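You operate a simulated robot arm through the tools that you are given. There is no shell and no other tool. Be economical: measure what you need, move in short steps, check, and stop when the job is done.

You run a simulated robot arm. Do the job below in one go: nothing can be reset, and whatever is moved stays where it is left.

TASK
Put the earliest-dated yoghurt in the green tray, the latest on the upper shelf.
Fine: the tray marked EAT FIRST; the third pot stays out; shut the fridge door. Set down upright: what you pick out.

The check looks at the end state, three seconds after you hand in, the way a careful person would. Anything else that was tipped, shoved, dropped, spilled or broken makes it a failure.

THE ROBOT
A 6-joint arm with a two-finger parallel gripper on a trunk, on a base that drives. Base frame: it is fixed to the floor where the robot stands at the start and does not move with it; the origin is under the middle of the robot, x ahead of it, y to its left, z up. Lengths are in m, angles in degrees, forces in N, time in s.
With the tool pointing down near the work surface it reaches from about 0.22 to 0.68 m from the robot's upright axis, wherever it stands. Its first joint turns from -166.0 to 166.0 degrees. Places, roughly: fridge door [1.1, 0.2, 1.1]; inside of the green tray [1.3, 0.2, 0.9]; upper fridge shelf [1.3, 0.1, 1.2]. Payload 4.1 kg.
Tool frame: the origin (TCP) lies between the finger pads and is the grasp point; the fingertips stand 0.023 m ahead of it; z points along the fingers, y is the line along which they close. The gripper opens to 0.094 m. The fingers are 0.038 m wide and 0.01 m thick; the gripper's body (0.054 by 0.096 m) begins 0.039 m behind the TCP.
Orientation is that of the tool frame in the base frame, as a unit quaternion [w, x, y, z]. With the fingers straight down and closing along the base's y, the tool's x points along the base's -x, its y along +y and its z along -z.

THE INTERFACE
- The arm moves only by the tool servo_tool. Its argument "steps" is a list of rows, each a list of 3 entries, a list of its own where there are three numbers: the shift along the tool's x, y, z in units of 20 mm (1.0 is 20 mm), then the turn, a rotation vector about the tool's x, y, z in units of 5 degrees (1.0 is 5 degrees), then the closure, from 0 (fully open) to 1 (shut). In form: [[[tx, ty, tz], [ax, ay, az], claw], ...]. A call has 1 to 10 rows; each row shifts and turns the commanded pose from where the row before left it, along the tool's axes as they then stand. A call with a number of a shift or a turn outside -1 to 1 is refused whole. A row lasts 0.2 s, in which the tool goes at most 0.05 m and 8.6 degrees; a call with a longer step from one row to the next is refused whole, and so is a gripper value outside its range. A pose out of reach is approached as far as the arm can. The call stops where the force on the tool passes 70 N (or 10 N more than at its start, if that is more) or the arm is blocked; 0.2 s more then pass. Each finger travels about 0.045 m/s and halts on what it meets, pressing with about 31 N; the grip force reading is that of the motor and also rises with nothing between the fingers. The clock runs only during rows and for 0.2 s after the last one: add rows that do not move to give the fingers time. The reply holds the time, the measured pose of the TCP, the force on the tool along the base axes, the opening and the grip force, in the units named above and with some noise, with the torque about the TCP (base axes, N m) and any sound that the robot's microphone picked up.
- Cameras (640 x 400 px; columns grow to the right, rows downward): "scene" is now at [0.035, 0.1472, 1.4565]; the picture's right is [-0.19, -0.98, 0.00], its down [-0.31, 0.06, -0.95] and it looks along [0.93, -0.18, -0.32] (base axes); focal length 286 px, centre (320, 200). "wrist" rides on the gripper at [0.086, 0.016, -0.075] in the tool frame; the picture's right is [-0.18, 0.98, 0.00], its down [-0.58, -0.11, -0.81] and it looks along [-0.79, -0.15, 0.59] (tool axes); focal length 243 px, centre (320, 200). There is no depth. A picture from a camera that has moved, and an enlarged one, comes with that camera's place and axes in the base frame and with its lens.
- snapshot(camera): a new picture of that camera. No time passes.
- move_column(by): slides the trunk up (or, below 0, down) by that many m; the arm and the scene camera ride with it, the base frame stays. It gives what a move gives, with no picture.
- roll_base(legs): drives the robot by 1 to 6 legs, each [ahead, turn to the left] in m and degrees, along the robot's own axes; the way and the turn of a leg run together, so that a leg with both is an arc; at most 1.5 m and 180 degrees a leg. The arm and the cameras ride along, it lands a little off, and it stops where it bumps. It gives what a move gives.
- turn_head(pan, tilt): turns the head with the scene camera to pan (to the left, within 155 degrees either way) and tilt (down, from -29 to 69), counted from straight ahead of the robot. It gives what a move gives.
- inspect(camera, box): a new picture of the part [left, top, right, bottom] of that camera's present view, enlarged. No time passes.
- finish_job(): hands the job in; it is judged then, once.

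Go step by step. Nothing tells you exact positions but the pictures and the camera data: compare them with the known pose of the tool, close in by small moves and look again before you grip or let go. The budget is 120 turns and 98 pictures, counting those below and the enlarged ones. Unless the task says otherwise, let go and move clear before handing in, and close with one line.

The tools are called after "Emit:" as name(argument=value, ...) on one line, values as JSON. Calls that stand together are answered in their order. servo_tool: Moves the arm, as the interface text tells. Its arguments: {"type":"object","properties":{"steps":{"type":"array","items":{"type":"array"}}},"required":["steps"]} The other tools are called the same way: move_column (by) slides the trunk up or down; roll_base (legs) drives the base; turn_head (pan, tilt) turns the head that bears the scene camera; snapshot (camera) takes a picture; inspect (camera, box) takes an enlarged picture of a part of a camera's view; finish_job () hands the job in.

At the start:

```text
time: 0.0
tcp_pos: [0.4295, 0.0206, 1.2489]
orientation: [0.0, 0.0, 1.0, 0.0]
wrist_force: [0.1, 0.2, 0.0]
ft_torque: [-0.01, 0.03, -0.06]
gripper_width: 0.094
grasp_force: 0.1
trunk travel left (down, up): [-0.379, 0.211]
robot x, y, heading: [-0.0004, 0.0006, -0.2]
head pan, tilt: [-11.2, 18.4]
```

scene: 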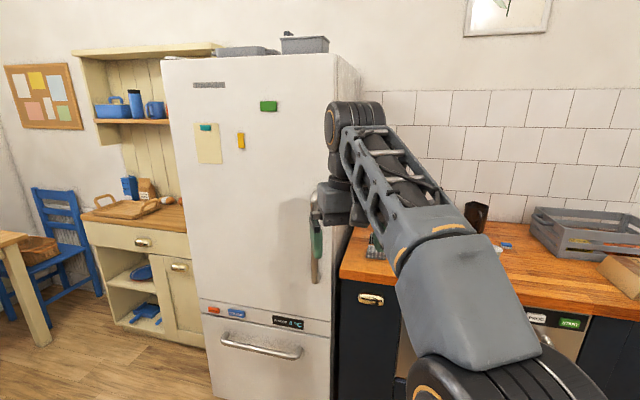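
wrist: 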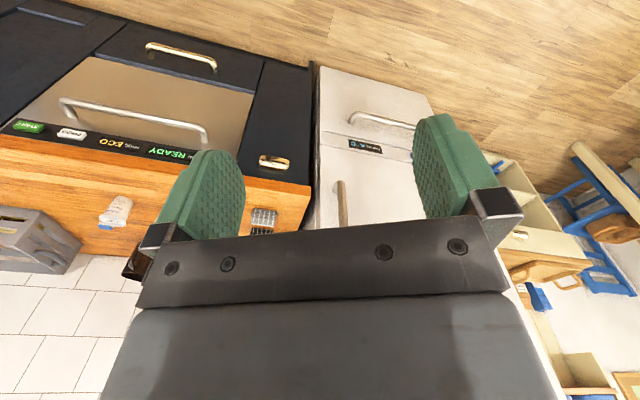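

The fridge is shut, with its vertical handle on the door's right edge, partly behind the arm. I'll look for the yoghurts on the counter first, and at the door handle.

Emit:
inspect(camera="scene", box=[180, 40, 380, 360])

Emit:
turn_head(pan=-45, tilt=30)

Emit:
snapshot(camera="scene")

```text
1.25 times, centred on (280, 200) of scene
camera zoom: at [0.035, 0.1472, 1.4565], right [-0.19, -0.98, 0.0], down [-0.31, 0.06, -0.95], along [0.93, -0.18, -0.32], focal length 358 px, centre (370, 200)
```

zoom: 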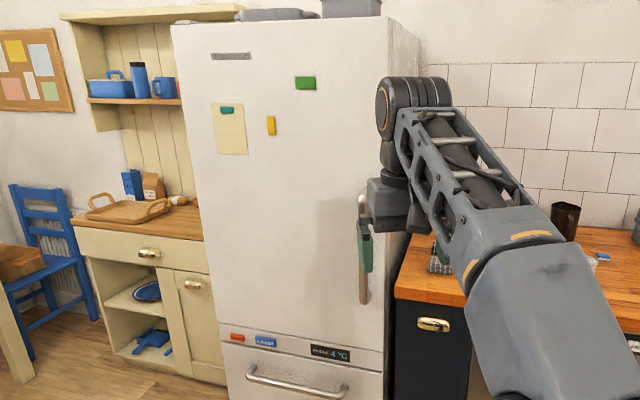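

```text
time: 1.0
tcp_pos: [0.429, 0.0221, 1.2484]
orientation: [0.0, 0.0, 1.0, 0.0]
wrist_force: [0.1, -0.7, 0.7]
ft_torque: [0.0, -0.02, 0.01]
gripper_width: 0.0939
grasp_force: 0.0
trunk travel left (down, up): [-0.379, 0.211]
robot x, y, heading: [0.0023, -0.0016, -0.0]
head pan, tilt: [-45.0, 30.0]
```

```text
94 pictures are left
camera scene: at [0.0075, 0.1014, 1.4379], right [-0.71, -0.71, 0.0], down [-0.35, 0.35, -0.87], along [0.61, -0.61, -0.5], focal length 286 px, centre (320, 200)
```

scene: 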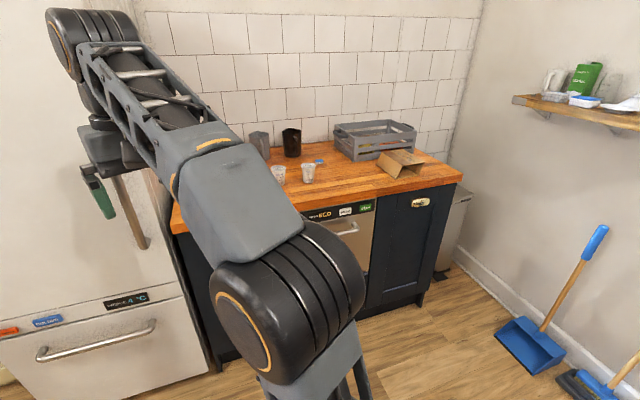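

Small pots stand on the counter. I'll enlarge them.

Emit:
inspect(camera="scene", box=[240, 120, 340, 190])

Emit:
inspect(camera="wrist", box=[80, 180, 300, 300])

```text
5.71 times, centred on (290, 155) of scene
camera zoom: at [0.0075, 0.1014, 1.4379], right [-0.71, -0.71, 0.0], down [-0.35, 0.35, -0.87], along [0.61, -0.61, -0.5], focal length 1635 px, centre (491, 457)
```

zoom: 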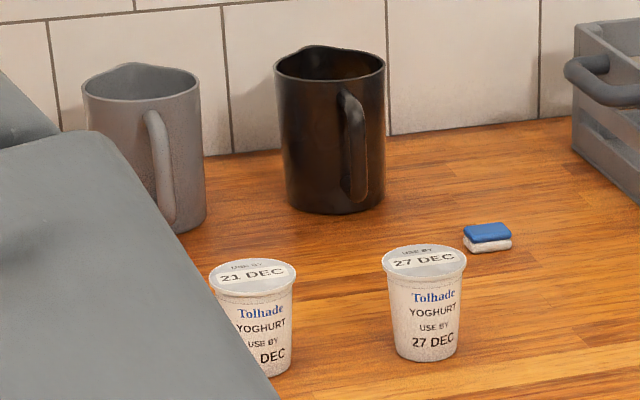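

```text
2.91 times, centred on (190, 240) of wrist
camera zoom: at [0.3429, 0.0373, 1.3227], right [0.18, 0.98, 0.0], down [0.58, -0.11, 0.81], along [0.79, -0.15, -0.59], focal length 706 px, centre (698, 84)
```

zoom: 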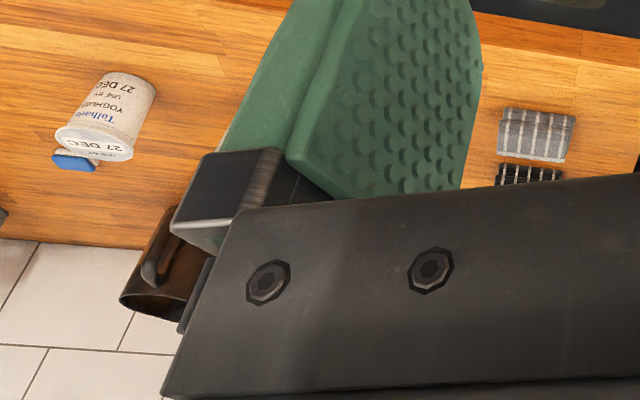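

I read 21 DEC and 27 DEC; any third pot is behind the arm. I'll turn the robot right so the arm is out of the way and look back left.

Emit:
roll_base(legs=[[0, -80]])

Emit:
turn_head(pan=40, tilt=28)

Emit:
snapshot(camera="scene")

```text
time: 4.8
tcp_pos: [0.0917, -0.4198, 1.2476]
orientation: [0.001, 0.646, 0.763, 0.0]
wrist_force: [-0.7, 0.4, 0.7]
ft_torque: [0.01, 0.03, -0.02]
gripper_width: 0.0936
grasp_force: 0.0
trunk travel left (down, up): [-0.379, 0.211]
robot x, y, heading: [-0.0012, -0.0019, -80.5]
head pan, tilt: [-45.0, 30.0]
```

```text
time: 6.4
tcp_pos: [0.0921, -0.4194, 1.2488]
orientation: [0.0, 0.646, 0.763, 0.0]
wrist_force: [0.0, -0.6, 0.0]
ft_torque: [0.04, -0.01, -0.03]
gripper_width: 0.0939
grasp_force: 0.0
trunk travel left (down, up): [-0.379, 0.211]
robot x, y, heading: [-0.0005, -0.0002, -80.1]
head pan, tilt: [40.0, 28.0]
```

```text
91 pictures are left
camera scene: at [0.2271, 0.0262, 1.441], right [-0.65, -0.76, 0.0], down [-0.36, 0.31, -0.88], along [0.67, -0.57, -0.47], focal length 286 px, centre (320, 200)
```

scene: 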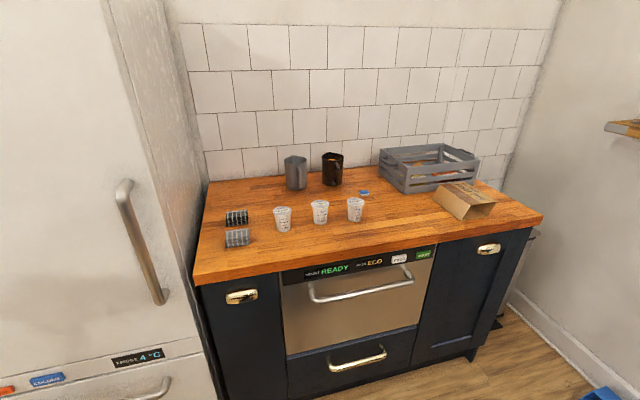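

Emit:
inspect(camera="scene", box=[210, 180, 380, 260])

Emit:
turn_head(pan=80, tilt=25)

Emit:
snapshot(camera="scene")

```text
3.76 times, centred on (295, 220) of scene
camera zoom: at [0.2271, 0.0262, 1.441], right [-0.65, -0.76, 0.0], down [-0.36, 0.31, -0.88], along [0.67, -0.57, -0.47], focal length 1077 px, centre (414, 125)
```

zoom: 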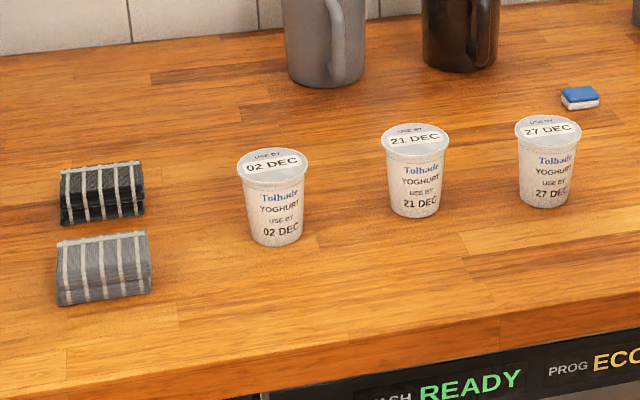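

```text
time: 7.5
tcp_pos: [0.0923, -0.4208, 1.2475]
orientation: [0.0, 0.647, 0.763, 0.0]
wrist_force: [-0.2, -0.2, -0.1]
ft_torque: [-0.03, 0.03, -0.01]
gripper_width: 0.094
grasp_force: 0.0
trunk travel left (down, up): [-0.379, 0.211]
robot x, y, heading: [-0.0039, -0.0007, -80.2]
head pan, tilt: [80.0, 25.0]
```

```text
89 pictures are left
camera scene: at [0.2499, 0.0846, 1.4458], right [-0.01, -1.0, 0.0], down [-0.42, 0.0, -0.91], along [0.91, -0.01, -0.42], focal length 286 px, centre (320, 200)
```

scene: 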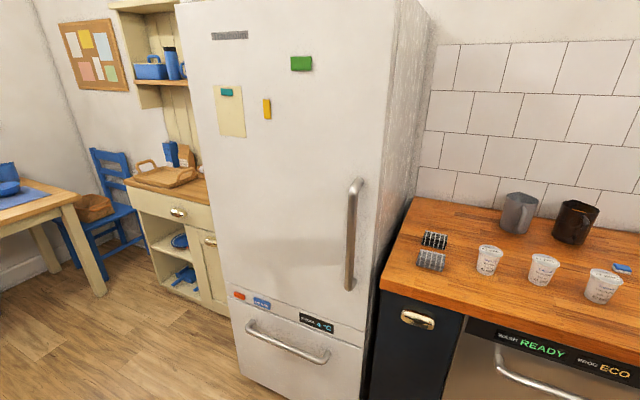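

The dates are 02 DEC (earliest), 21 DEC (the middle one, which stays put) and 27 DEC (latest). The fridge front is turned about 23° from base axes, with the handle near (1.00, -0.02), z 0.76–1.15, and the hinge on the left. I'll drive to face the handle.

Emit:
roll_base(legs=[[0, 98.5], [0.3, 0], [0, -41.4]])

Emit:
turn_head(pan=0, tilt=25)

Emit:
snapshot(camera="scene")

```text
time: 15.6
tcp_pos: [0.6847, -0.0718, 1.2479]
orientation: [0.0, 0.214, 0.977, -0.001]
wrist_force: [0.5, -0.5, 0.3]
ft_torque: [0.02, 0.01, 0.02]
gripper_width: 0.0938
grasp_force: 0.2
trunk travel left (down, up): [-0.379, 0.211]
robot x, y, heading: [0.2894, 0.0878, -24.8]
head pan, tilt: [80.0, 25.0]
```

```text
time: 17.1
tcp_pos: [0.6844, -0.0727, 1.2483]
orientation: [0.0, 0.214, 0.977, 0.001]
wrist_force: [-0.2, -0.4, 0.2]
ft_torque: [0.01, -0.02, 0.01]
gripper_width: 0.094
grasp_force: 0.1
trunk travel left (down, up): [-0.379, 0.211]
robot x, y, heading: [0.2861, 0.0902, -24.4]
head pan, tilt: [0.0, 25.0]
```

```text
88 pictures are left
camera scene: at [0.3869, 0.224, 1.4458], right [-0.42, -0.91, 0.0], down [-0.38, 0.18, -0.91], along [0.82, -0.38, -0.42], focal length 286 px, centre (320, 200)
```

scene: 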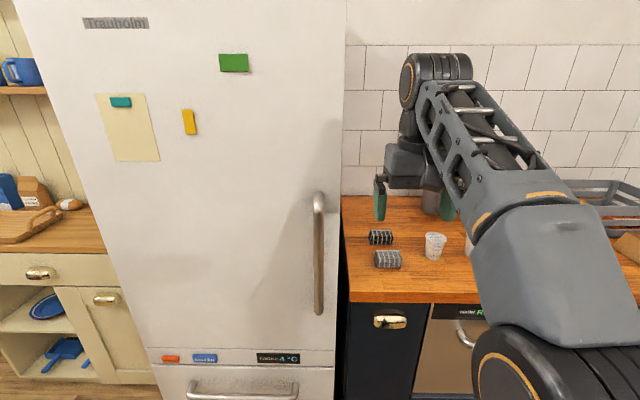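

The front is square to me now. I'll reorient the tool from pointing down to pointing forward, with the wrist camera on top.

Emit:
servo_tool(steps=[[[0, 0, 0], [-1, 0, 1], 0], [[0, 0, 0], [-1, 0, 1], 0], [[0, 0, 0], [-1, 0, 1], 0], [[0, 0, 0], [-1, 0, 1], 0], [[0, 0, 0], [-1, 0, 1], 0], [[0, 0, 0], [-1, 0, 1], 0], [[0, 0, 0], [-1, 0, 1], 0], [[0, 0, 0], [-1, 0, 1], 0], [[0, 0, 0], [-1, 0, 1], 0], [[0, 0, 0], [-1, 0, 1], 0]])

Emit:
snapshot(camera="scene")

```text
time: 19.3
tcp_pos: [0.6842, -0.0723, 1.25]
orientation: [0.088, 0.574, 0.709, 0.4]
wrist_force: [0.9, 0.3, 0.1]
ft_torque: [0.01, -0.02, -0.03]
gripper_width: 0.0939
grasp_force: 0.1
trunk travel left (down, up): [-0.379, 0.211]
robot x, y, heading: [0.282, 0.0898, -24.7]
head pan, tilt: [0.0, 25.0]
```

```text
87 pictures are left
camera scene: at [0.3868, 0.224, 1.4459], right [-0.42, -0.91, 0.0], down [-0.38, 0.18, -0.91], along [0.82, -0.38, -0.42], focal length 286 px, centre (320, 200)
```

scene: 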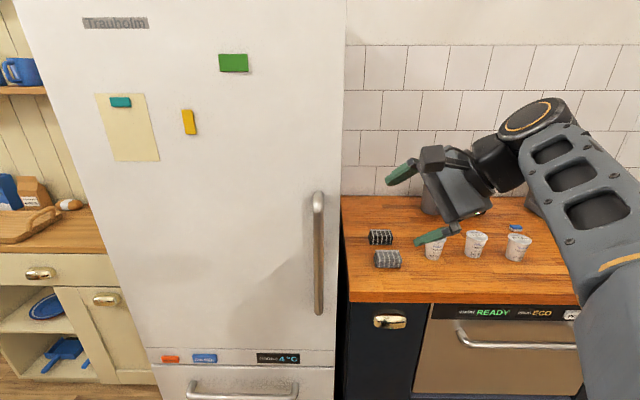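

That works cleanly, so I'll continue the rotation.

Emit:
servo_tool(steps=[[[0, 0, 0], [-1, 0, 1], 0], [[0, 0, 0], [-1, 0, 1], 0], [[0, 0, 0], [-1, 0, 1], 0], [[0, 0, 0], [-1, 0, 1], 0], [[0, 0, 0], [-1, 0, 1], 0], [[0, 0, 0], [-1, 0, 1], 0], [[0, 0, 0], [-1, 0, 1], 0], [[0, 0, 0], [-1, 0, 1], 0], [[0, 0, 0], [-1, 0, 1], 0], [[0, 0, 0], [-1, 0, 1], 0]])

Emit:
servo_tool(steps=[[[0, 0, 0], [-1, 0, 1], 0], [[0, 0, 0], [-1, 0, 1], 0], [[0, 0, 0], [-1, 0, 1], 0], [[0, 0, 0], [-1, 0, 1], 0], [[0, 0, 0], [-1, 0, 1], 0], [[0, 0, 0], [-0.45, 0, 0.45], 0]])

Emit:
snapshot(camera="scene")

Emit:
snapshot(camera="wrist")

```text
time: 21.5
tcp_pos: [0.6841, -0.0727, 1.2474]
orientation: [0.144, 0.723, 0.179, 0.652]
wrist_force: [-0.8, 1.1, -0.3]
ft_torque: [0.02, -0.01, -0.03]
gripper_width: 0.0939
grasp_force: 0.1
trunk travel left (down, up): [-0.379, 0.211]
robot x, y, heading: [0.2882, 0.0852, -24.9]
head pan, tilt: [0.0, 25.0]
```

```text
time: 22.9
tcp_pos: [0.6892, -0.088, 1.2399]
orientation: [0.157, 0.704, -0.115, 0.682]
wrist_force: [0.3, -0.3, 0.4]
ft_torque: [0.0, 0.01, -0.01]
gripper_width: 0.0939
grasp_force: 0.1
out of reach, approached as far as the arm can: row 5
trunk travel left (down, up): [-0.379, 0.211]
robot x, y, heading: [0.2852, 0.0867, -24.5]
head pan, tilt: [0.0, 25.0]
```

```text
86 pictures are left
camera scene: at [0.3868, 0.224, 1.4446], right [-0.42, -0.91, 0.0], down [-0.38, 0.18, -0.91], along [0.82, -0.38, -0.42], focal length 286 px, centre (320, 200)
```

scene: 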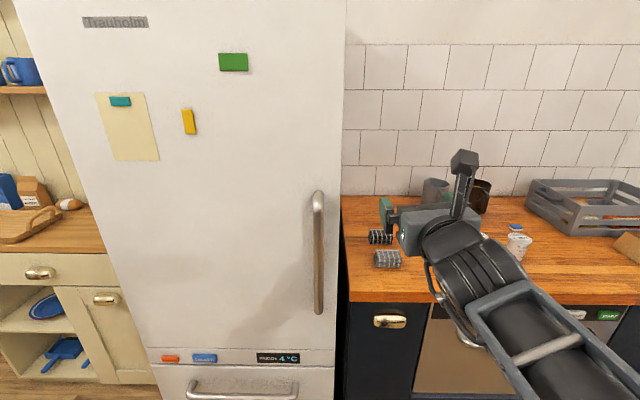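

```text
85 pictures are left
camera wrist: at [0.6174, -0.0708, 1.3276], right [-0.38, -0.92, -0.12], down [-0.73, 0.38, -0.57], along [0.57, -0.13, -0.81], focal length 243 px, centre (320, 200)
```

wrist: 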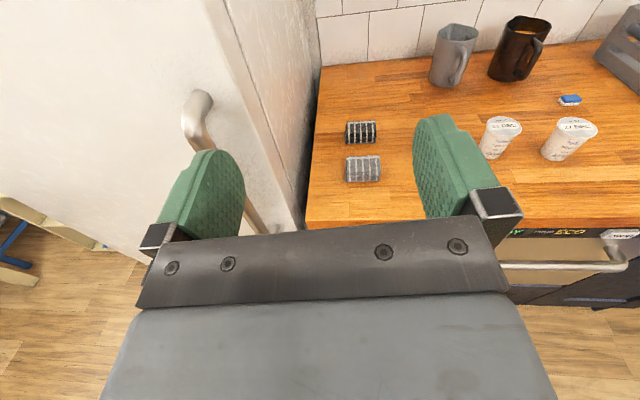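

The tool now points forward with the camera above. I'll lower the trunk and slide left toward the handle, stopping short of it.

Emit:
move_column(by=-0.22)

Emit:
servo_tool(steps=[[[0, -0.93, 0.6], [0, 0, 0], 0], [[0, -0.93, 0.6], [0, 0, 0], 0], [[0, -0.93, 0.6], [0, 0, 0], 0], [[0, -0.93, 0.6], [0, 0, 0], 0], [[0, -0.93, 0.6], [0, 0, 0], 0], [[0, -0.93, 0.6], [0, 0, 0], 0], [[0, -0.93, 0.6], [0, 0, 0], 0], [[0, -0.93, 0.6], [0, 0, 0], 0], [[0, -0.93, 0.6], [0, 0, 0], 0], [[0, -0.93, 0.6], [0, 0, 0], 0]])

Emit:
snapshot(camera="scene")

Emit:
snapshot(camera="wrist")

```text
time: 25.2
tcp_pos: [0.6986, -0.0856, 1.0074]
orientation: [0.148, 0.716, -0.111, 0.673]
wrist_force: [0.4, 0.2, -0.3]
ft_torque: [0.02, 0.02, -0.03]
gripper_width: 0.0939
grasp_force: 0.1
trunk travel left (down, up): [-0.159, 0.431]
robot x, y, heading: [0.2852, 0.0906, -24.7]
head pan, tilt: [0.0, 25.0]
```

```text
time: 27.4
tcp_pos: [0.7863, -0.1147, 1.0599]
orientation: [0.151, 0.695, -0.103, 0.695]
wrist_force: [-0.1, -0.6, -0.8]
ft_torque: [0.0, 0.01, -0.02]
gripper_width: 0.094
grasp_force: 0.1
out of reach, approached as far as the arm can: row 1, 2, 3, 4, 5, 6, 7, 8, 9, 10
trunk travel left (down, up): [-0.159, 0.431]
robot x, y, heading: [0.2841, 0.089, -24.6]
head pan, tilt: [0.0, 25.0]
```

```text
84 pictures are left
camera scene: at [0.3867, 0.224, 1.2258], right [-0.42, -0.91, 0.0], down [-0.38, 0.18, -0.91], along [0.82, -0.38, -0.42], focal length 286 px, centre (320, 200)
```

scene: 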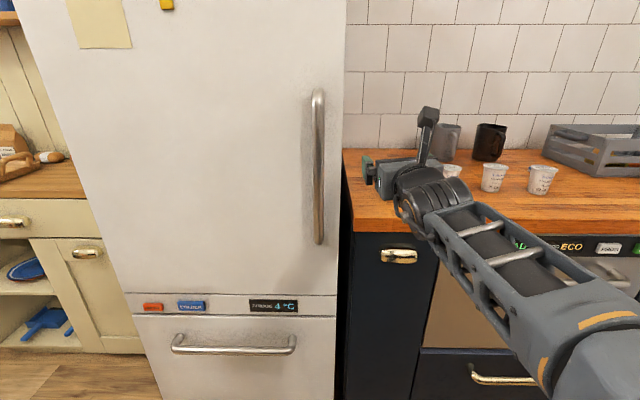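

```text
83 pictures are left
camera wrist: at [0.7128, -0.0969, 1.1461], right [-0.35, -0.93, -0.12], down [-0.72, 0.35, -0.6], along [0.6, -0.12, -0.79], focal length 243 px, centre (320, 200)
```

wrist: 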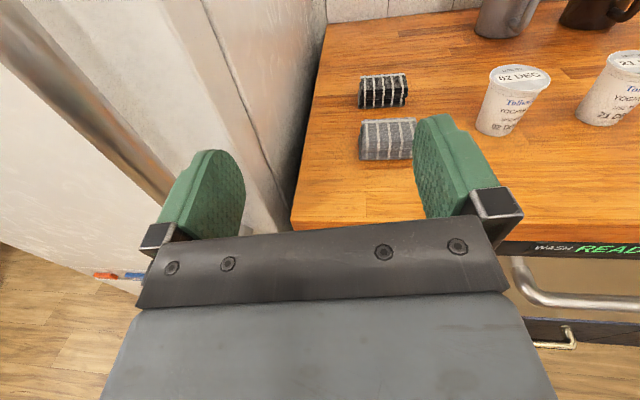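

Moving left is blocked by a joint limit with the camera on top. I'll roll back to the natural camera-below pose, which should have more freedom.

Emit:
servo_tool(steps=[[[0, 0, -0.3], [0, 0, -1], 0], [[0, 0, -0.3], [0, 0, -1], 0], [[0, 0, -0.3], [0, 0, -1], 0], [[0, 0, -0.3], [0, 0, -1], 0], [[0, 0, -0.3], [0, 0, -1], 0], [[0, 0, 0], [0, 0, -1], 0], [[0, 0, 0], [0, 0, -1], 0], [[0, 0, 0], [0, 0, -1], 0], [[0, 0, 0], [0, 0, -1], 0], [[0, 0, 0], [0, 0, -1], 0]])

Emit:
servo_tool(steps=[[[0, 0, 0], [0, 0, -1], 0], [[0, 0, 0], [0, 0, -1], 0], [[0, 0, 0], [0, 0, -1], 0], [[0, 0, 0], [0, 0, -1], 0], [[0, 0, 0], [0, 0, -1], 0], [[0, 0, 0], [0, 0, -1], 0], [[0, 0, 0], [0, 0, -1], 0], [[0, 0, 0], [0, 0, -1], 0], [[0, 0, 0], [0, 0, -1], 0], [[0, 0, 0], [0, 0, -1], 0]])

Emit:
snapshot(camera="scene")

```text
time: 29.6
tcp_pos: [0.7577, -0.1042, 1.0601]
orientation: [0.433, 0.674, 0.197, 0.566]
wrist_force: [0.1, 0.1, 0.1]
ft_torque: [0.0, 0.01, -0.04]
gripper_width: 0.094
grasp_force: 0.0
trunk travel left (down, up): [-0.159, 0.431]
robot x, y, heading: [0.285, 0.087, -24.7]
head pan, tilt: [0.0, 25.0]
```

```text
time: 31.9
tcp_pos: [0.758, -0.1025, 1.059]
orientation: [0.631, 0.527, 0.464, 0.33]
wrist_force: [0.4, 0.0, -0.5]
ft_torque: [0.01, -0.03, -0.03]
gripper_width: 0.094
grasp_force: 0.0
trunk travel left (down, up): [-0.159, 0.431]
robot x, y, heading: [0.2889, 0.0852, -24.7]
head pan, tilt: [0.0, 25.0]
```

```text
82 pictures are left
camera scene: at [0.3868, 0.224, 1.2258], right [-0.42, -0.91, 0.0], down [-0.38, 0.18, -0.91], along [0.82, -0.38, -0.42], focal length 286 px, centre (320, 200)
```

scene: 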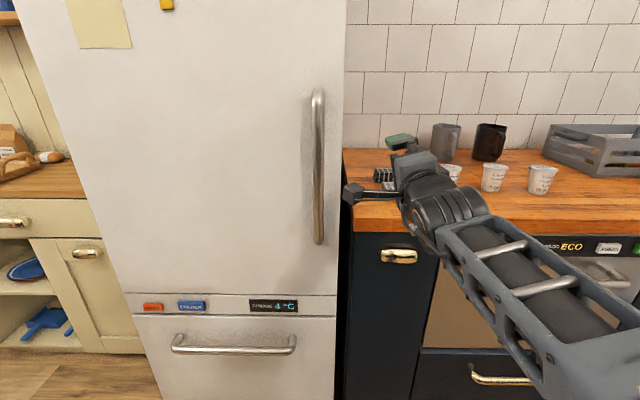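

Rolling freely. I'll finish the roll.

Emit:
servo_tool(steps=[[[0, 0, 0], [0, 0, -1], 0], [[0, 0, 0], [0, 0, -1], 0], [[0, 0, 0], [0, 0, -1], 0], [[0, 0, 0], [0, 0, -1], 0], [[0, 0, 0], [0, 0, -1], 0], [[0, 0, 0], [0, 0, -1], 0], [[0, 0, 0], [0, 0, -1], 0], [[0, 0, 0], [0, 0, -1], 0], [[0, 0, 0], [0, 0, -1], 0], [[0, 0, 0], [0, 0, -1], 0]])

Emit:
servo_tool(steps=[[[0, 0, 0], [0, 0, -1], 0], [[0, 0, 0], [0, 0, -1], 0], [[0, 0, 0], [0, 0, -1], 0], [[0, 0, 0], [0, 0, -1], 0], [[0, 0, 0], [0, 0, -1], 0], [[0, 0, 0], [0, 0, -0.5], 0]])

```text
time: 34.0
tcp_pos: [0.7568, -0.1031, 1.0605]
orientation: [0.711, 0.281, 0.643, 0.032]
wrist_force: [-0.1, 0.9, -0.2]
ft_torque: [-0.05, -0.02, -0.01]
gripper_width: 0.0938
grasp_force: 0.0
trunk travel left (down, up): [-0.159, 0.431]
robot x, y, heading: [0.2869, 0.0851, -24.5]
head pan, tilt: [0.0, 25.0]
```

```text
time: 35.5
tcp_pos: [0.7572, -0.1031, 1.0621]
orientation: [0.699, 0.121, 0.692, -0.138]
wrist_force: [0.8, 0.1, -0.3]
ft_torque: [0.02, -0.01, 0.03]
gripper_width: 0.0939
grasp_force: 0.0
trunk travel left (down, up): [-0.159, 0.431]
robot x, y, heading: [0.2836, 0.0848, -24.5]
head pan, tilt: [0.0, 25.0]
```

Camera is now below and the tool horizontal. Sliding left, down and partway forward.

Emit:
servo_tool(steps=[[[0.4, 0.85, 0.3], [0, 0, 0], 0], [[0.4, 0.85, 0.3], [0, 0, 0], 0], [[0.4, 0.85, 0.3], [0, 0, 0], 0], [[0.4, 0.85, 0.3], [0, 0, 0], 0], [[0.4, 0.85, 0.3], [0, 0, 0], 0], [[0.4, 0.85, 0.3], [0, 0, 0], 0], [[0.4, 0.85, 0.3], [0, 0, 0], 0], [[0.4, 0.85, 0.3], [0, 0, 0], 0], [[0.4, 0.85, 0.3], [0, 0, 0], 0], [[0.4, 0.85, 0.3], [0, 0, 0], 0]])

Emit:
snapshot(camera="wrist")

Emit:
snapshot(camera="scene")

```text
time: 37.6
tcp_pos: [0.8583, 0.0114, 0.9684]
orientation: [0.669, 0.134, 0.717, -0.141]
wrist_force: [0.3, -1.3, 0.2]
ft_torque: [0.0, 0.01, 0.01]
gripper_width: 0.0939
grasp_force: 0.1
out of reach, approached as far as the arm can: row 1, 2, 3
trunk travel left (down, up): [-0.159, 0.431]
robot x, y, heading: [0.2865, 0.0883, -24.7]
head pan, tilt: [0.0, 25.0]
```

```text
81 pictures are left
camera wrist: at [0.7892, 0.0546, 0.8876], right [0.39, 0.91, 0.16], down [-0.74, 0.2, 0.64], along [0.55, -0.36, 0.75], focal length 243 px, centre (320, 200)
```

wrist: 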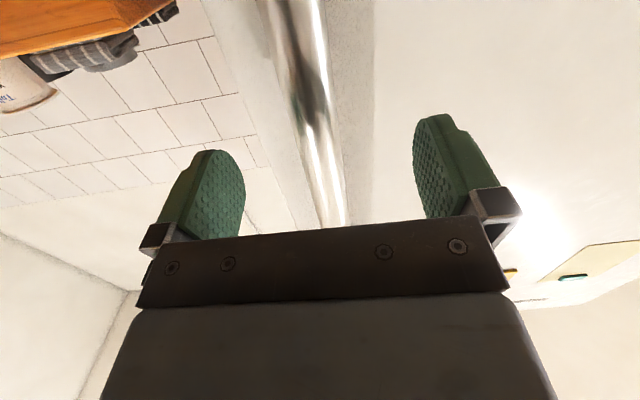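

```text
80 pictures are left
camera scene: at [0.3867, 0.2239, 1.2259], right [-0.42, -0.91, 0.0], down [-0.38, 0.18, -0.91], along [0.82, -0.38, -0.42], focal length 286 px, centre (320, 200)
```

scene: 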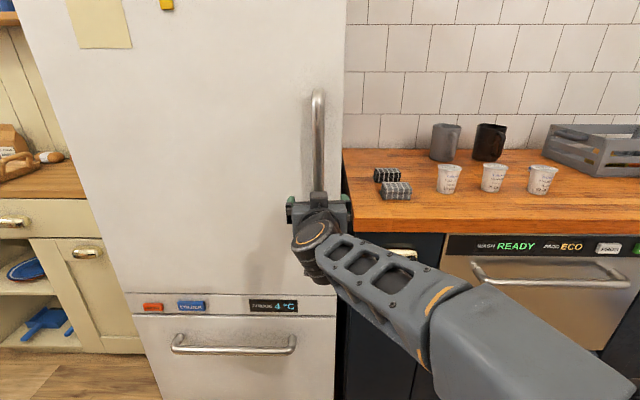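

The bar sits between the finger lines; my re-estimate is about (0.995, -0.055). Advancing 0.10 m, then checking.

Emit:
servo_tool(steps=[[[0, -0.1, 0.6], [0, -0.3, 0], 0], [[0, -0.1, 0.6], [0, -0.3, 0], 0], [[0, -0.1, 0.7], [0, 0, 0], 0], [[0, -0.1, 0.7], [0, 0, 0], 0], [[0, -0.1, 0.7], [0, 0, 0], 0], [[0, 0, 0.7], [0, 0, 0], 0], [[0, 0, 0.7], [0, 0, 0], 0]])

Emit:
snapshot(camera="wrist")

Emit:
snapshot(camera="scene")

```text
time: 38.9
tcp_pos: [0.9081, -0.0195, 0.9676]
orientation: [0.687, 0.128, 0.701, -0.142]
wrist_force: [-50.0, 6.0, -2.9]
ft_torque: [-0.41, -0.74, 2.0]
gripper_width: 0.093
grasp_force: 0.1
trunk travel left (down, up): [-0.159, 0.431]
robot x, y, heading: [0.2794, 0.0865, -24.5]
head pan, tilt: [0.0, 25.0]
stopped in row 6: the force on the tool passed its limit at 92 N (the readings are from after the stop); the commanded pose is now the measured one
```

```text
79 pictures are left
camera wrist: at [0.8443, 0.0223, 0.8822], right [0.37, 0.91, 0.16], down [-0.77, 0.21, 0.6], along [0.51, -0.35, 0.79], focal length 243 px, centre (320, 200)
```

wrist: 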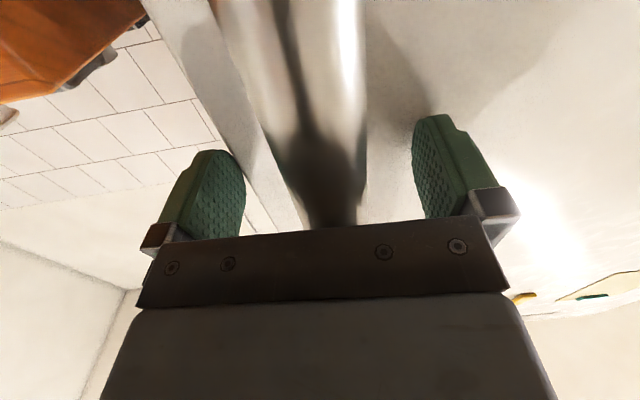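

```text
78 pictures are left
camera scene: at [0.38, 0.2254, 1.2262], right [-0.42, -0.91, 0.0], down [-0.38, 0.17, -0.91], along [0.83, -0.38, -0.42], focal length 286 px, centre (320, 200)
```

scene: 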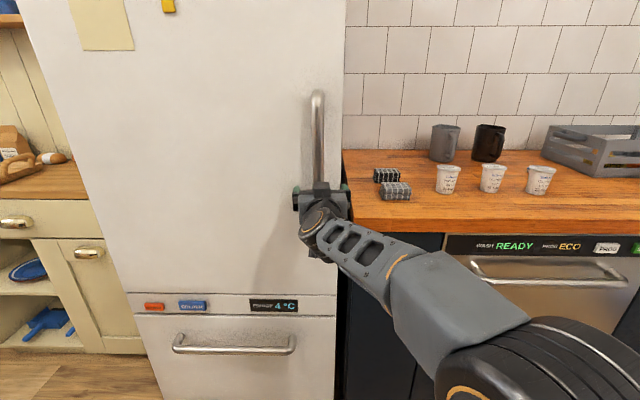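

The left fingertip touches the door, so the bar is between the pads. I'll back off a few mm and close.

Emit:
servo_tool(steps=[[[0, 0, -0.3], [0, 0, 0], 0], [[0, 0, 0], [0, 0, 0], 1], [[0, 0, 0], [0, 0, 0], 1], [[0, 0, 0], [0, 0, 0], 1], [[0, 0, 0], [0, 0, 0], 1], [[0, 0, 0], [0, 0, 0], 1], [[0, 0, 0], [0, 0, 0], 1], [[0, 0, 0], [0, 0, 0], 1]])

Emit:
snapshot(camera="wrist")

```text
time: 40.7
tcp_pos: [0.9053, -0.0231, 0.9669]
orientation: [0.686, 0.132, 0.701, -0.143]
wrist_force: [-31.5, -31.9, 3.4]
ft_torque: [0.66, -0.6, -0.13]
gripper_width: 0.08
grasp_force: 31.0
trunk travel left (down, up): [-0.159, 0.431]
robot x, y, heading: [0.2829, 0.092, -25.1]
head pan, tilt: [0.0, 25.0]
```

```text
77 pictures are left
camera wrist: at [0.8412, 0.0183, 0.8808], right [0.38, 0.91, 0.16], down [-0.77, 0.21, 0.6], along [0.51, -0.35, 0.78], focal length 243 px, centre (320, 200)
```

wrist: 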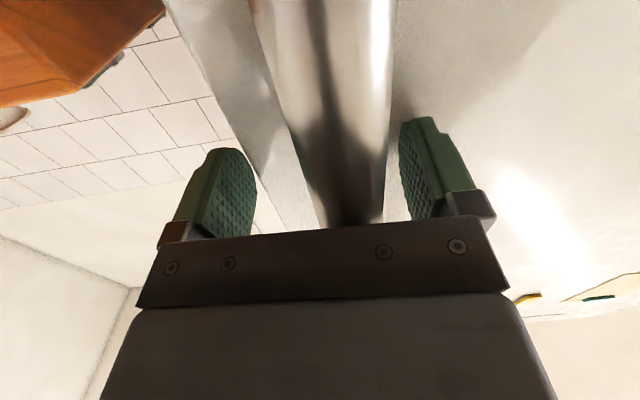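

The fingertips still press on the door (31 N) and are jammed by friction. I'll open, back off more and close again.

Emit:
servo_tool(steps=[[[0, 0, -0.5], [0, 0, 0], 0], [[0, 0.3, -0.5], [0, 0, 0], 0], [[0, 0.3, 0], [0, 0, 0], 0], [[0, 0, 0], [0, 0, 0], 0]])

Emit:
snapshot(camera="wrist")

```text
time: 41.7
tcp_pos: [0.8937, -0.0095, 0.9643]
orientation: [0.684, 0.136, 0.702, -0.144]
wrist_force: [-23.5, -49.4, -11.1]
ft_torque: [1.56, -0.37, -1.38]
gripper_width: 0.0944
grasp_force: 0.9
trunk travel left (down, up): [-0.159, 0.431]
robot x, y, heading: [0.2852, 0.0841, -25.2]
head pan, tilt: [0.0, 25.0]
```

```text
76 pictures are left
camera wrist: at [0.8288, 0.0335, 0.8788], right [0.39, 0.91, 0.17], down [-0.77, 0.22, 0.6], along [0.51, -0.36, 0.78], focal length 243 px, centre (320, 200)
```

wrist: 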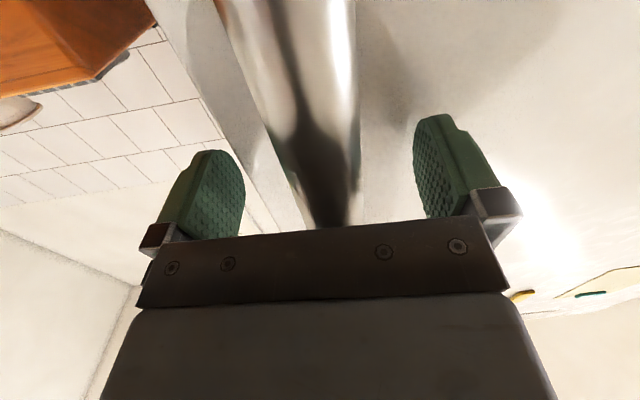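

The force is unexplained and sideways. I'll back off 3 cm and look closer.

Emit:
servo_tool(steps=[[[0, 0, -0.5], [0, 0, 0], 0], [[0, 0, -0.5], [0, 0, 0], 0], [[0, 0, -0.5], [0, 0, 0], 0]])

Emit:
inspect(camera="scene", box=[270, 150, 390, 260])

Emit:
snapshot(camera="wrist")

```text
time: 42.5
tcp_pos: [0.8668, 0.0049, 0.9646]
orientation: [0.683, 0.134, 0.704, -0.142]
wrist_force: [-26.2, -45.3, -23.1]
ft_torque: [1.94, -0.6, -1.47]
gripper_width: 0.094
grasp_force: 0.3
trunk travel left (down, up): [-0.159, 0.431]
robot x, y, heading: [0.2791, 0.0872, -25.1]
head pan, tilt: [0.0, 25.0]
```

```text
3.64 times, centred on (330, 205) of scene
camera zoom: at [0.3855, 0.2175, 1.2264], right [-0.42, -0.91, 0.0], down [-0.38, 0.18, -0.91], along [0.82, -0.38, -0.42], focal length 1041 px, centre (284, 182)
```

zoom: 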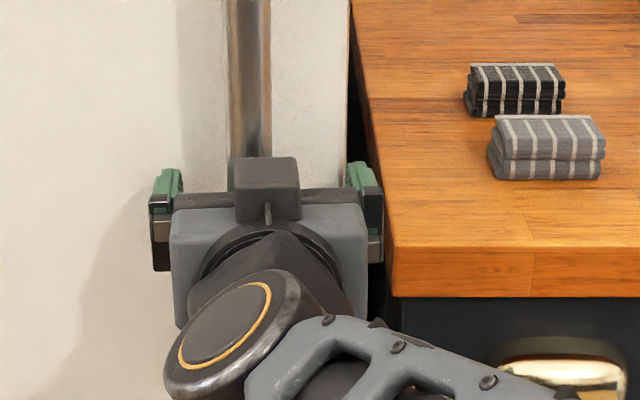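

```text
74 pictures are left
camera wrist: at [0.8011, 0.0478, 0.8793], right [0.38, 0.91, 0.17], down [-0.77, 0.21, 0.6], along [0.51, -0.36, 0.78], focal length 243 px, centre (320, 200)
```

wrist: 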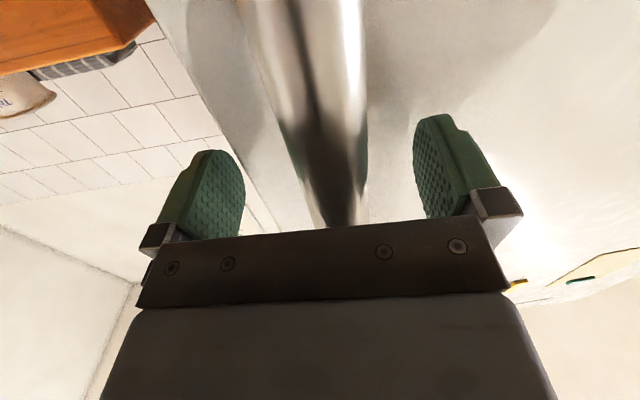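

The bar seems to have followed the gripper back, as if the door moved. I'll check with a full view.

Emit:
snapshot(camera="scene")

Emit:
inspect(camera="wrist", box=[160, 60, 500, 270])

```text
73 pictures are left
camera scene: at [0.3855, 0.2175, 1.2264], right [-0.42, -0.91, 0.0], down [-0.38, 0.18, -0.91], along [0.82, -0.38, -0.42], focal length 286 px, centre (320, 200)
```

scene: 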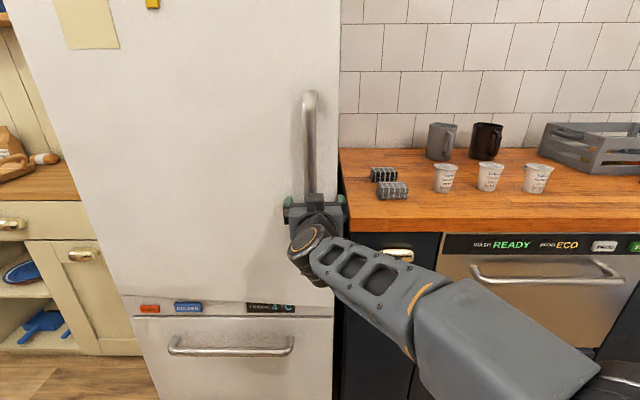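

```text
1.88 times, centred on (330, 165) of wrist
camera zoom: at [0.8011, 0.0478, 0.8793], right [0.38, 0.91, 0.17], down [-0.77, 0.21, 0.6], along [0.51, -0.36, 0.78], focal length 457 px, centre (301, 266)
```

zoom: 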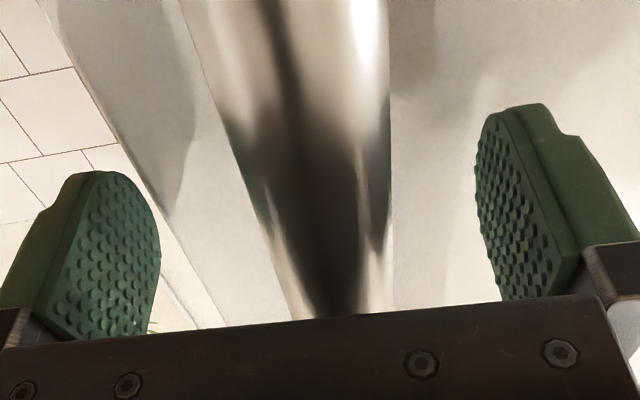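

The bar is still centred between the fingers. Closing now without pushing.

Emit:
servo_tool(steps=[[[0, 0, 0], [0, 0, 0], 1], [[0, 0, 0], [0, 0, 0], 1], [[0, 0, 0], [0, 0, 0], 1], [[0, 0, 0], [0, 0, 0], 1], [[0, 0, 0], [0, 0, 0], 1], [[0, 0, 0], [0, 0, 0], 1]])

Emit:
snapshot(camera="wrist")

```text
time: 43.9
tcp_pos: [0.8644, 0.0023, 0.9643]
orientation: [0.683, 0.138, 0.703, -0.144]
wrist_force: [-31.6, -54.6, -22.6]
ft_torque: [2.21, -0.4, -1.77]
gripper_width: 0.0873
grasp_force: 30.6
trunk travel left (down, up): [-0.159, 0.431]
robot x, y, heading: [0.2883, 0.087, -25.4]
head pan, tilt: [0.0, 25.0]
```

```text
71 pictures are left
camera wrist: at [0.8005, 0.0452, 0.8795], right [0.39, 0.91, 0.17], down [-0.77, 0.22, 0.6], along [0.51, -0.37, 0.78], focal length 243 px, centre (320, 200)
```

wrist: 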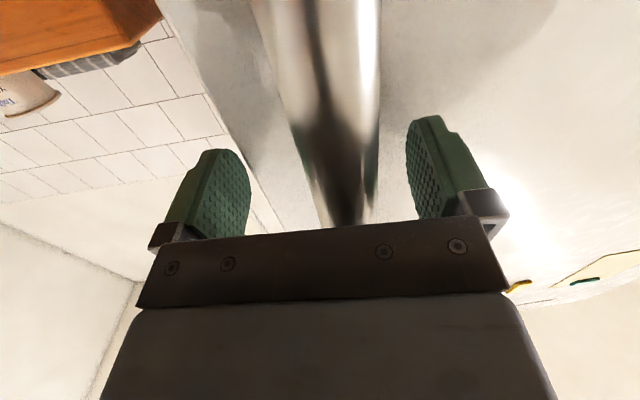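

The right fingertip has slipped past the door's right edge, and its friction dragged the door open about 4 cm. I'll open, unload sideways, back off 3 cm so the bar lies in the pads, then close.

Emit:
servo_tool(steps=[[[0, -0.4, 0], [0, 0, 0], 0], [[0, -0.4, 0], [0, 0, 0], 0], [[0, 0, -0.4], [0, 0, 0], 0], [[0, 0, -0.4], [0, 0, 0], 0], [[0, 0, -0.4], [0, 0, 0], 0], [[0, 0, -0.3], [0, 0, 0], 0]])

Emit:
snapshot(camera="wrist")

```text
time: 45.3
tcp_pos: [0.8343, 0.0088, 0.9674]
orientation: [0.684, 0.127, 0.704, -0.143]
wrist_force: [0.5, -0.2, 1.9]
ft_torque: [-0.03, 0.02, 0.01]
gripper_width: 0.094
grasp_force: 0.1
trunk travel left (down, up): [-0.159, 0.431]
robot x, y, heading: [0.2842, 0.0842, -24.4]
head pan, tilt: [0.0, 25.0]
```

```text
70 pictures are left
camera wrist: at [0.7683, 0.0502, 0.8814], right [0.37, 0.91, 0.16], down [-0.77, 0.21, 0.6], along [0.52, -0.35, 0.78], focal length 243 px, centre (320, 200)
```

wrist: 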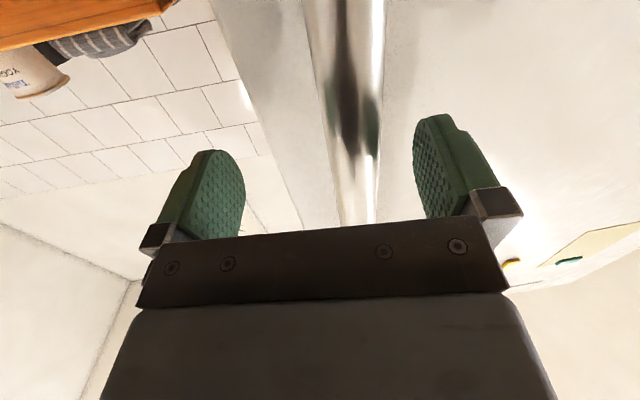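

Free now, and the bar lies within the pads' depth. Shifting 1 cm left and closing.

Emit:
servo_tool(steps=[[[0, 0.5, 0], [0, 0, 0], 0], [[0, 0, 0], [0, 0, 0], 1], [[0, 0, 0], [0, 0, 0], 1], [[0, 0, 0], [0, 0, 0], 1], [[0, 0, 0], [0, 0, 0], 1], [[0, 0, 0], [0, 0, 0], 1], [[0, 0, 0], [0, 0, 0], 1], [[0, 0, 0], [0, 0, 0], 1]])

Emit:
snapshot(camera="wrist")

```text
time: 47.1
tcp_pos: [0.8405, 0.0256, 0.9659]
orientation: [0.685, 0.124, 0.705, -0.14]
wrist_force: [31.3, 40.9, 11.9]
ft_torque: [1.86, -0.94, 0.64]
gripper_width: 0.0256
grasp_force: 45.1
trunk travel left (down, up): [-0.159, 0.431]
robot x, y, heading: [0.2834, 0.0859, -24.4]
head pan, tilt: [0.0, 25.0]
```

```text
69 pictures are left
camera wrist: at [0.774, 0.0654, 0.8812], right [0.36, 0.92, 0.16], down [-0.77, 0.2, 0.6], along [0.52, -0.34, 0.78], focal length 243 px, centre (320, 200)
```

wrist: 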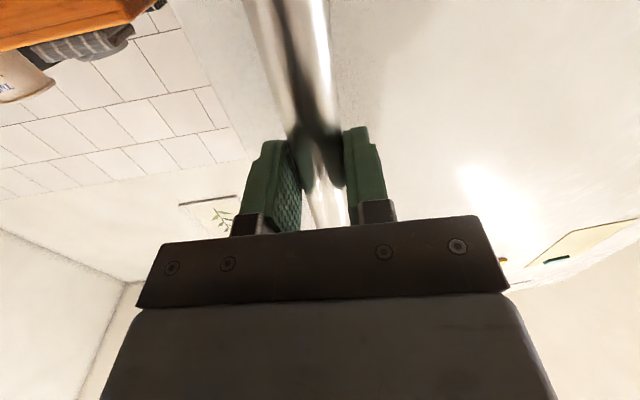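

The bar is gripped at 26 mm. Now I'll pull the door along its arc in small steps.

Emit:
servo_tool(steps=[[[0, 0.3, -0.55], [0.1, 0, 0], 1], [[0, 0.2, -0.6], [0.2, 0, 0], 1], [[0, 0.15, -0.6], [0.2, 0, 0], 1], [[0, 0.15, -0.6], [0.2, 0, 0], 1], [[0, 0.15, -0.6], [0.2, 0, 0], 1], [[0, 0.15, -0.6], [0.2, 0, 0], 1], [[0, 0.15, -0.6], [0.2, 0, 0], 1], [[0, 0.15, -0.6], [0.2, 0, 0], 1]])

Emit:
snapshot(camera="scene")

```text
time: 48.9
tcp_pos: [0.7666, 0.0874, 0.9657]
orientation: [0.674, 0.168, 0.695, -0.186]
wrist_force: [39.9, 38.1, 10.1]
ft_torque: [1.4, -1.36, 0.68]
gripper_width: 0.0257
grasp_force: 44.7
trunk travel left (down, up): [-0.159, 0.431]
robot x, y, heading: [0.2827, 0.0847, -24.4]
head pan, tilt: [0.0, 25.0]
```

```text
68 pictures are left
camera scene: at [0.389, 0.2281, 1.225], right [-0.41, -0.91, 0.0], down [-0.39, 0.17, -0.91], along [0.82, -0.38, -0.42], focal length 286 px, centre (320, 200)
```

scene: 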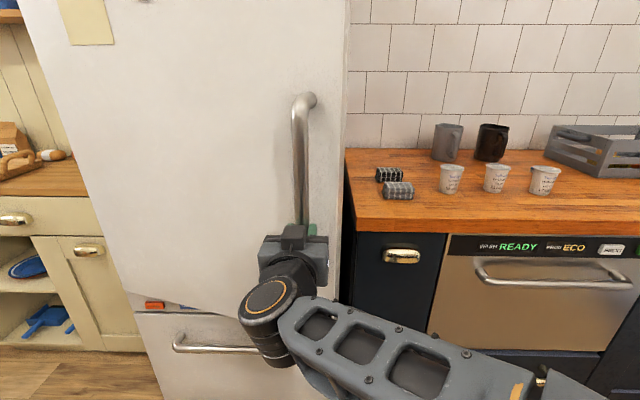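

The door is opening. The force says the arc needs more leftward motion, so I'll continue with that.

Emit:
servo_tool(steps=[[[0, 0.5, -0.4], [0.2, 0, 0], 1], [[0, 0.4, -0.5], [0.2, 0, 0], 1], [[0, 0.3, -0.55], [0.2, 0, 0], 1], [[0, 0.3, -0.55], [0.2, 0, 0], 1], [[0, 0.3, -0.55], [0.2, 0, 0], 1], [[0, 0.3, -0.55], [0.2, 0, 0], 1], [[0, 0.3, -0.55], [0.2, 0, 0], 1], [[0, 0.3, -0.55], [0.2, 0, 0], 1]])

Emit:
snapshot(camera="scene")

```text
time: 49.9
tcp_pos: [0.74, 0.1199, 0.9658]
orientation: [0.665, 0.208, 0.684, -0.218]
wrist_force: [-25.4, -19.0, -4.7]
ft_torque: [1.35, -1.76, -0.59]
gripper_width: 0.0252
grasp_force: 44.8
trunk travel left (down, up): [-0.159, 0.431]
robot x, y, heading: [0.2815, 0.0842, -25.0]
head pan, tilt: [0.0, 25.0]
stopped in row 5: the force on the tool passed its limit at 76 N (the readings are from after the stop); the commanded pose is now the measured one
```

```text
67 pictures are left
camera scene: at [0.3837, 0.2206, 1.2264], right [-0.42, -0.91, 0.0], down [-0.38, 0.18, -0.91], along [0.82, -0.38, -0.42], focal length 286 px, centre (320, 200)
```

scene: 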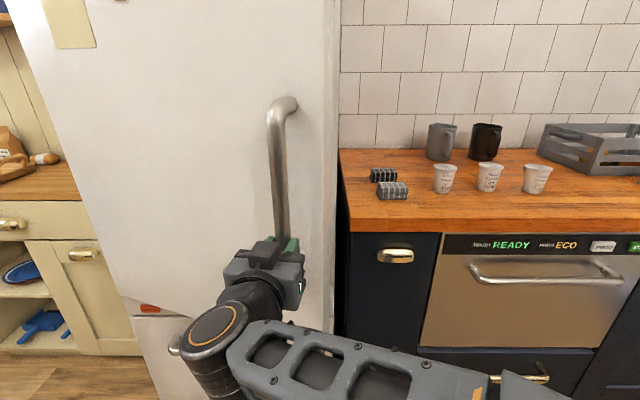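

The measured points fit a hinge near (1.13, 0.46) with radius 0.52. I'll follow that arc further, turning the tool with the door.

Emit:
servo_tool(steps=[[[0, 0, -0.7], [0.35, 0, 0], 1], [[0, 0.12, -0.75], [0.35, 0, 0], 1], [[0, 0.17, -0.75], [0.35, 0, 0], 1], [[0, 0.17, -0.75], [0.35, 0, 0], 1], [[0, 0.17, -0.75], [0.35, 0, 0], 1], [[0, 0.17, -0.75], [0.35, 0, 0], 1], [[0, 0.17, -0.75], [0.35, 0, 0], 1], [[0, 0.17, -0.75], [0.35, 0, 0], 1], [[0, 0.17, -0.75], [0.35, 0, 0], 1]])

Emit:
snapshot(camera="scene")

```text
time: 51.9
tcp_pos: [0.6665, 0.2354, 0.9656]
orientation: [0.634, 0.287, 0.65, -0.306]
wrist_force: [52.2, 25.1, 25.3]
ft_torque: [1.08, -1.7, 0.8]
gripper_width: 0.0259
grasp_force: 45.2
trunk travel left (down, up): [-0.159, 0.431]
robot x, y, heading: [0.2857, 0.0867, -25.0]
head pan, tilt: [0.0, 25.0]
```

```text
66 pictures are left
camera scene: at [0.3905, 0.2257, 1.2252], right [-0.42, -0.91, 0.0], down [-0.39, 0.18, -0.91], along [0.82, -0.38, -0.42], focal length 286 px, centre (320, 200)
```

scene: 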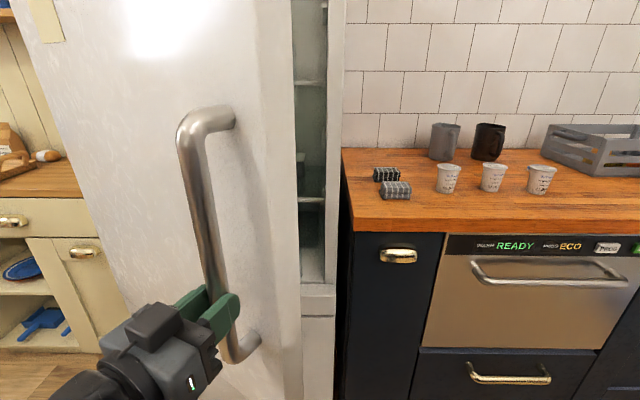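

The door is about 35° open. Continuing along the arc.

Emit:
servo_tool(steps=[[[0, 0.5, -0.7], [0.36, 0, 0], 1], [[0, 0.35, -0.75], [0.36, 0, 0], 1], [[0, 0.2, -0.79], [0.36, 0, 0], 1], [[0, 0.2, -0.79], [0.36, 0, 0], 1], [[0, 0.2, -0.79], [0.36, 0, 0], 1], [[0, 0.2, -0.79], [0.36, 0, 0], 1], [[0, 0.2, -0.79], [0.36, 0, 0], 1], [[0, 0.2, -0.79], [0.36, 0, 0], 1], [[0, 0.2, -0.79], [0.36, 0, 0], 1], [[0, 0.2, -0.79], [0.36, 0, 0], 1]])

Emit:
snapshot(camera="scene")

```text
time: 53.0
tcp_pos: [0.6474, 0.2859, 0.9653]
orientation: [0.607, 0.343, 0.622, -0.357]
wrist_force: [-45.6, -19.2, 0.3]
ft_torque: [0.77, -1.77, -0.67]
gripper_width: 0.0258
grasp_force: 45.4
out of reach, approached as far as the arm can: row 4, 5
trunk travel left (down, up): [-0.159, 0.431]
robot x, y, heading: [0.2815, 0.0898, -24.7]
head pan, tilt: [0.0, 25.0]
stopped in row 5: the force on the tool passed its limit at 90 N (the readings are from after the stop); the commanded pose is now the measured one
```

```text
65 pictures are left
camera scene: at [0.3795, 0.222, 1.2264], right [-0.42, -0.91, 0.0], down [-0.38, 0.18, -0.91], along [0.82, -0.38, -0.42], focal length 286 px, centre (320, 200)
```

scene: 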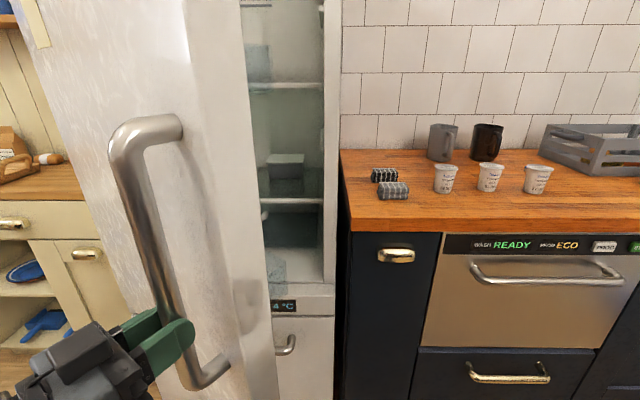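

About 43° open, at the arm's limit here. I'll release the bar and withdraw.

Emit:
servo_tool(steps=[[[0, 0, 0], [0, 0, 0], 0], [[0, 0, 0], [0, 0, 0], 0], [[0, 0, 0], [0, 0, 0], 0], [[0, 0, 0], [0, 0, 0], 0], [[0, 0.1, -0.7], [0, 0, 0], 0], [[0, 0.1, -0.7], [0, 0, 0], 0], [[0, 0, -0.7], [0, 0, 0], 0], [[0, 0, -0.7], [0, 0, 0], 0]])

Emit:
snapshot(camera="wrist")

Emit:
snapshot(camera="scene")

```text
time: 54.9
tcp_pos: [0.6542, 0.2878, 0.9627]
orientation: [0.605, 0.337, 0.626, -0.358]
wrist_force: [-0.2, 0.2, 0.5]
ft_torque: [-0.02, -0.02, -0.01]
gripper_width: 0.0941
grasp_force: 0.0
out of reach, approached as far as the arm can: row 5, 6, 7, 8
trunk travel left (down, up): [-0.159, 0.431]
robot x, y, heading: [0.2842, 0.0911, -24.9]
head pan, tilt: [0.0, 25.0]
```

```text
64 pictures are left
camera wrist: at [0.6261, 0.3584, 0.8757], right [0.85, 0.51, 0.14], down [-0.49, 0.64, 0.59], along [0.21, -0.57, 0.79], focal length 243 px, centre (320, 200)
```

wrist: 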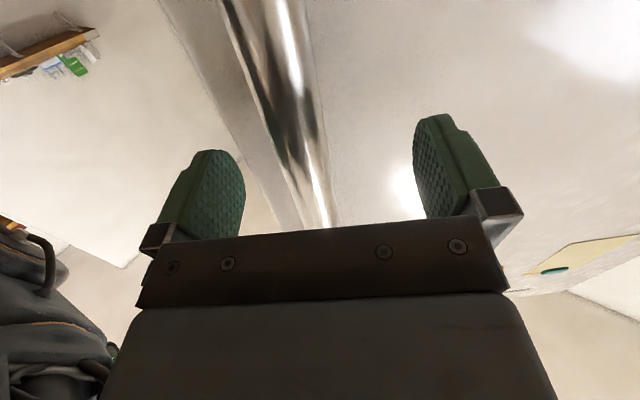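

```text
63 pictures are left
camera scene: at [0.3851, 0.2241, 1.2258], right [-0.42, -0.91, 0.0], down [-0.38, 0.18, -0.91], along [0.82, -0.38, -0.42], focal length 286 px, centre (320, 200)
```

scene: 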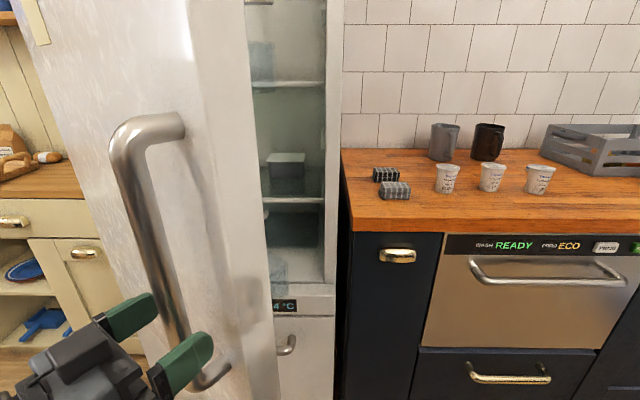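

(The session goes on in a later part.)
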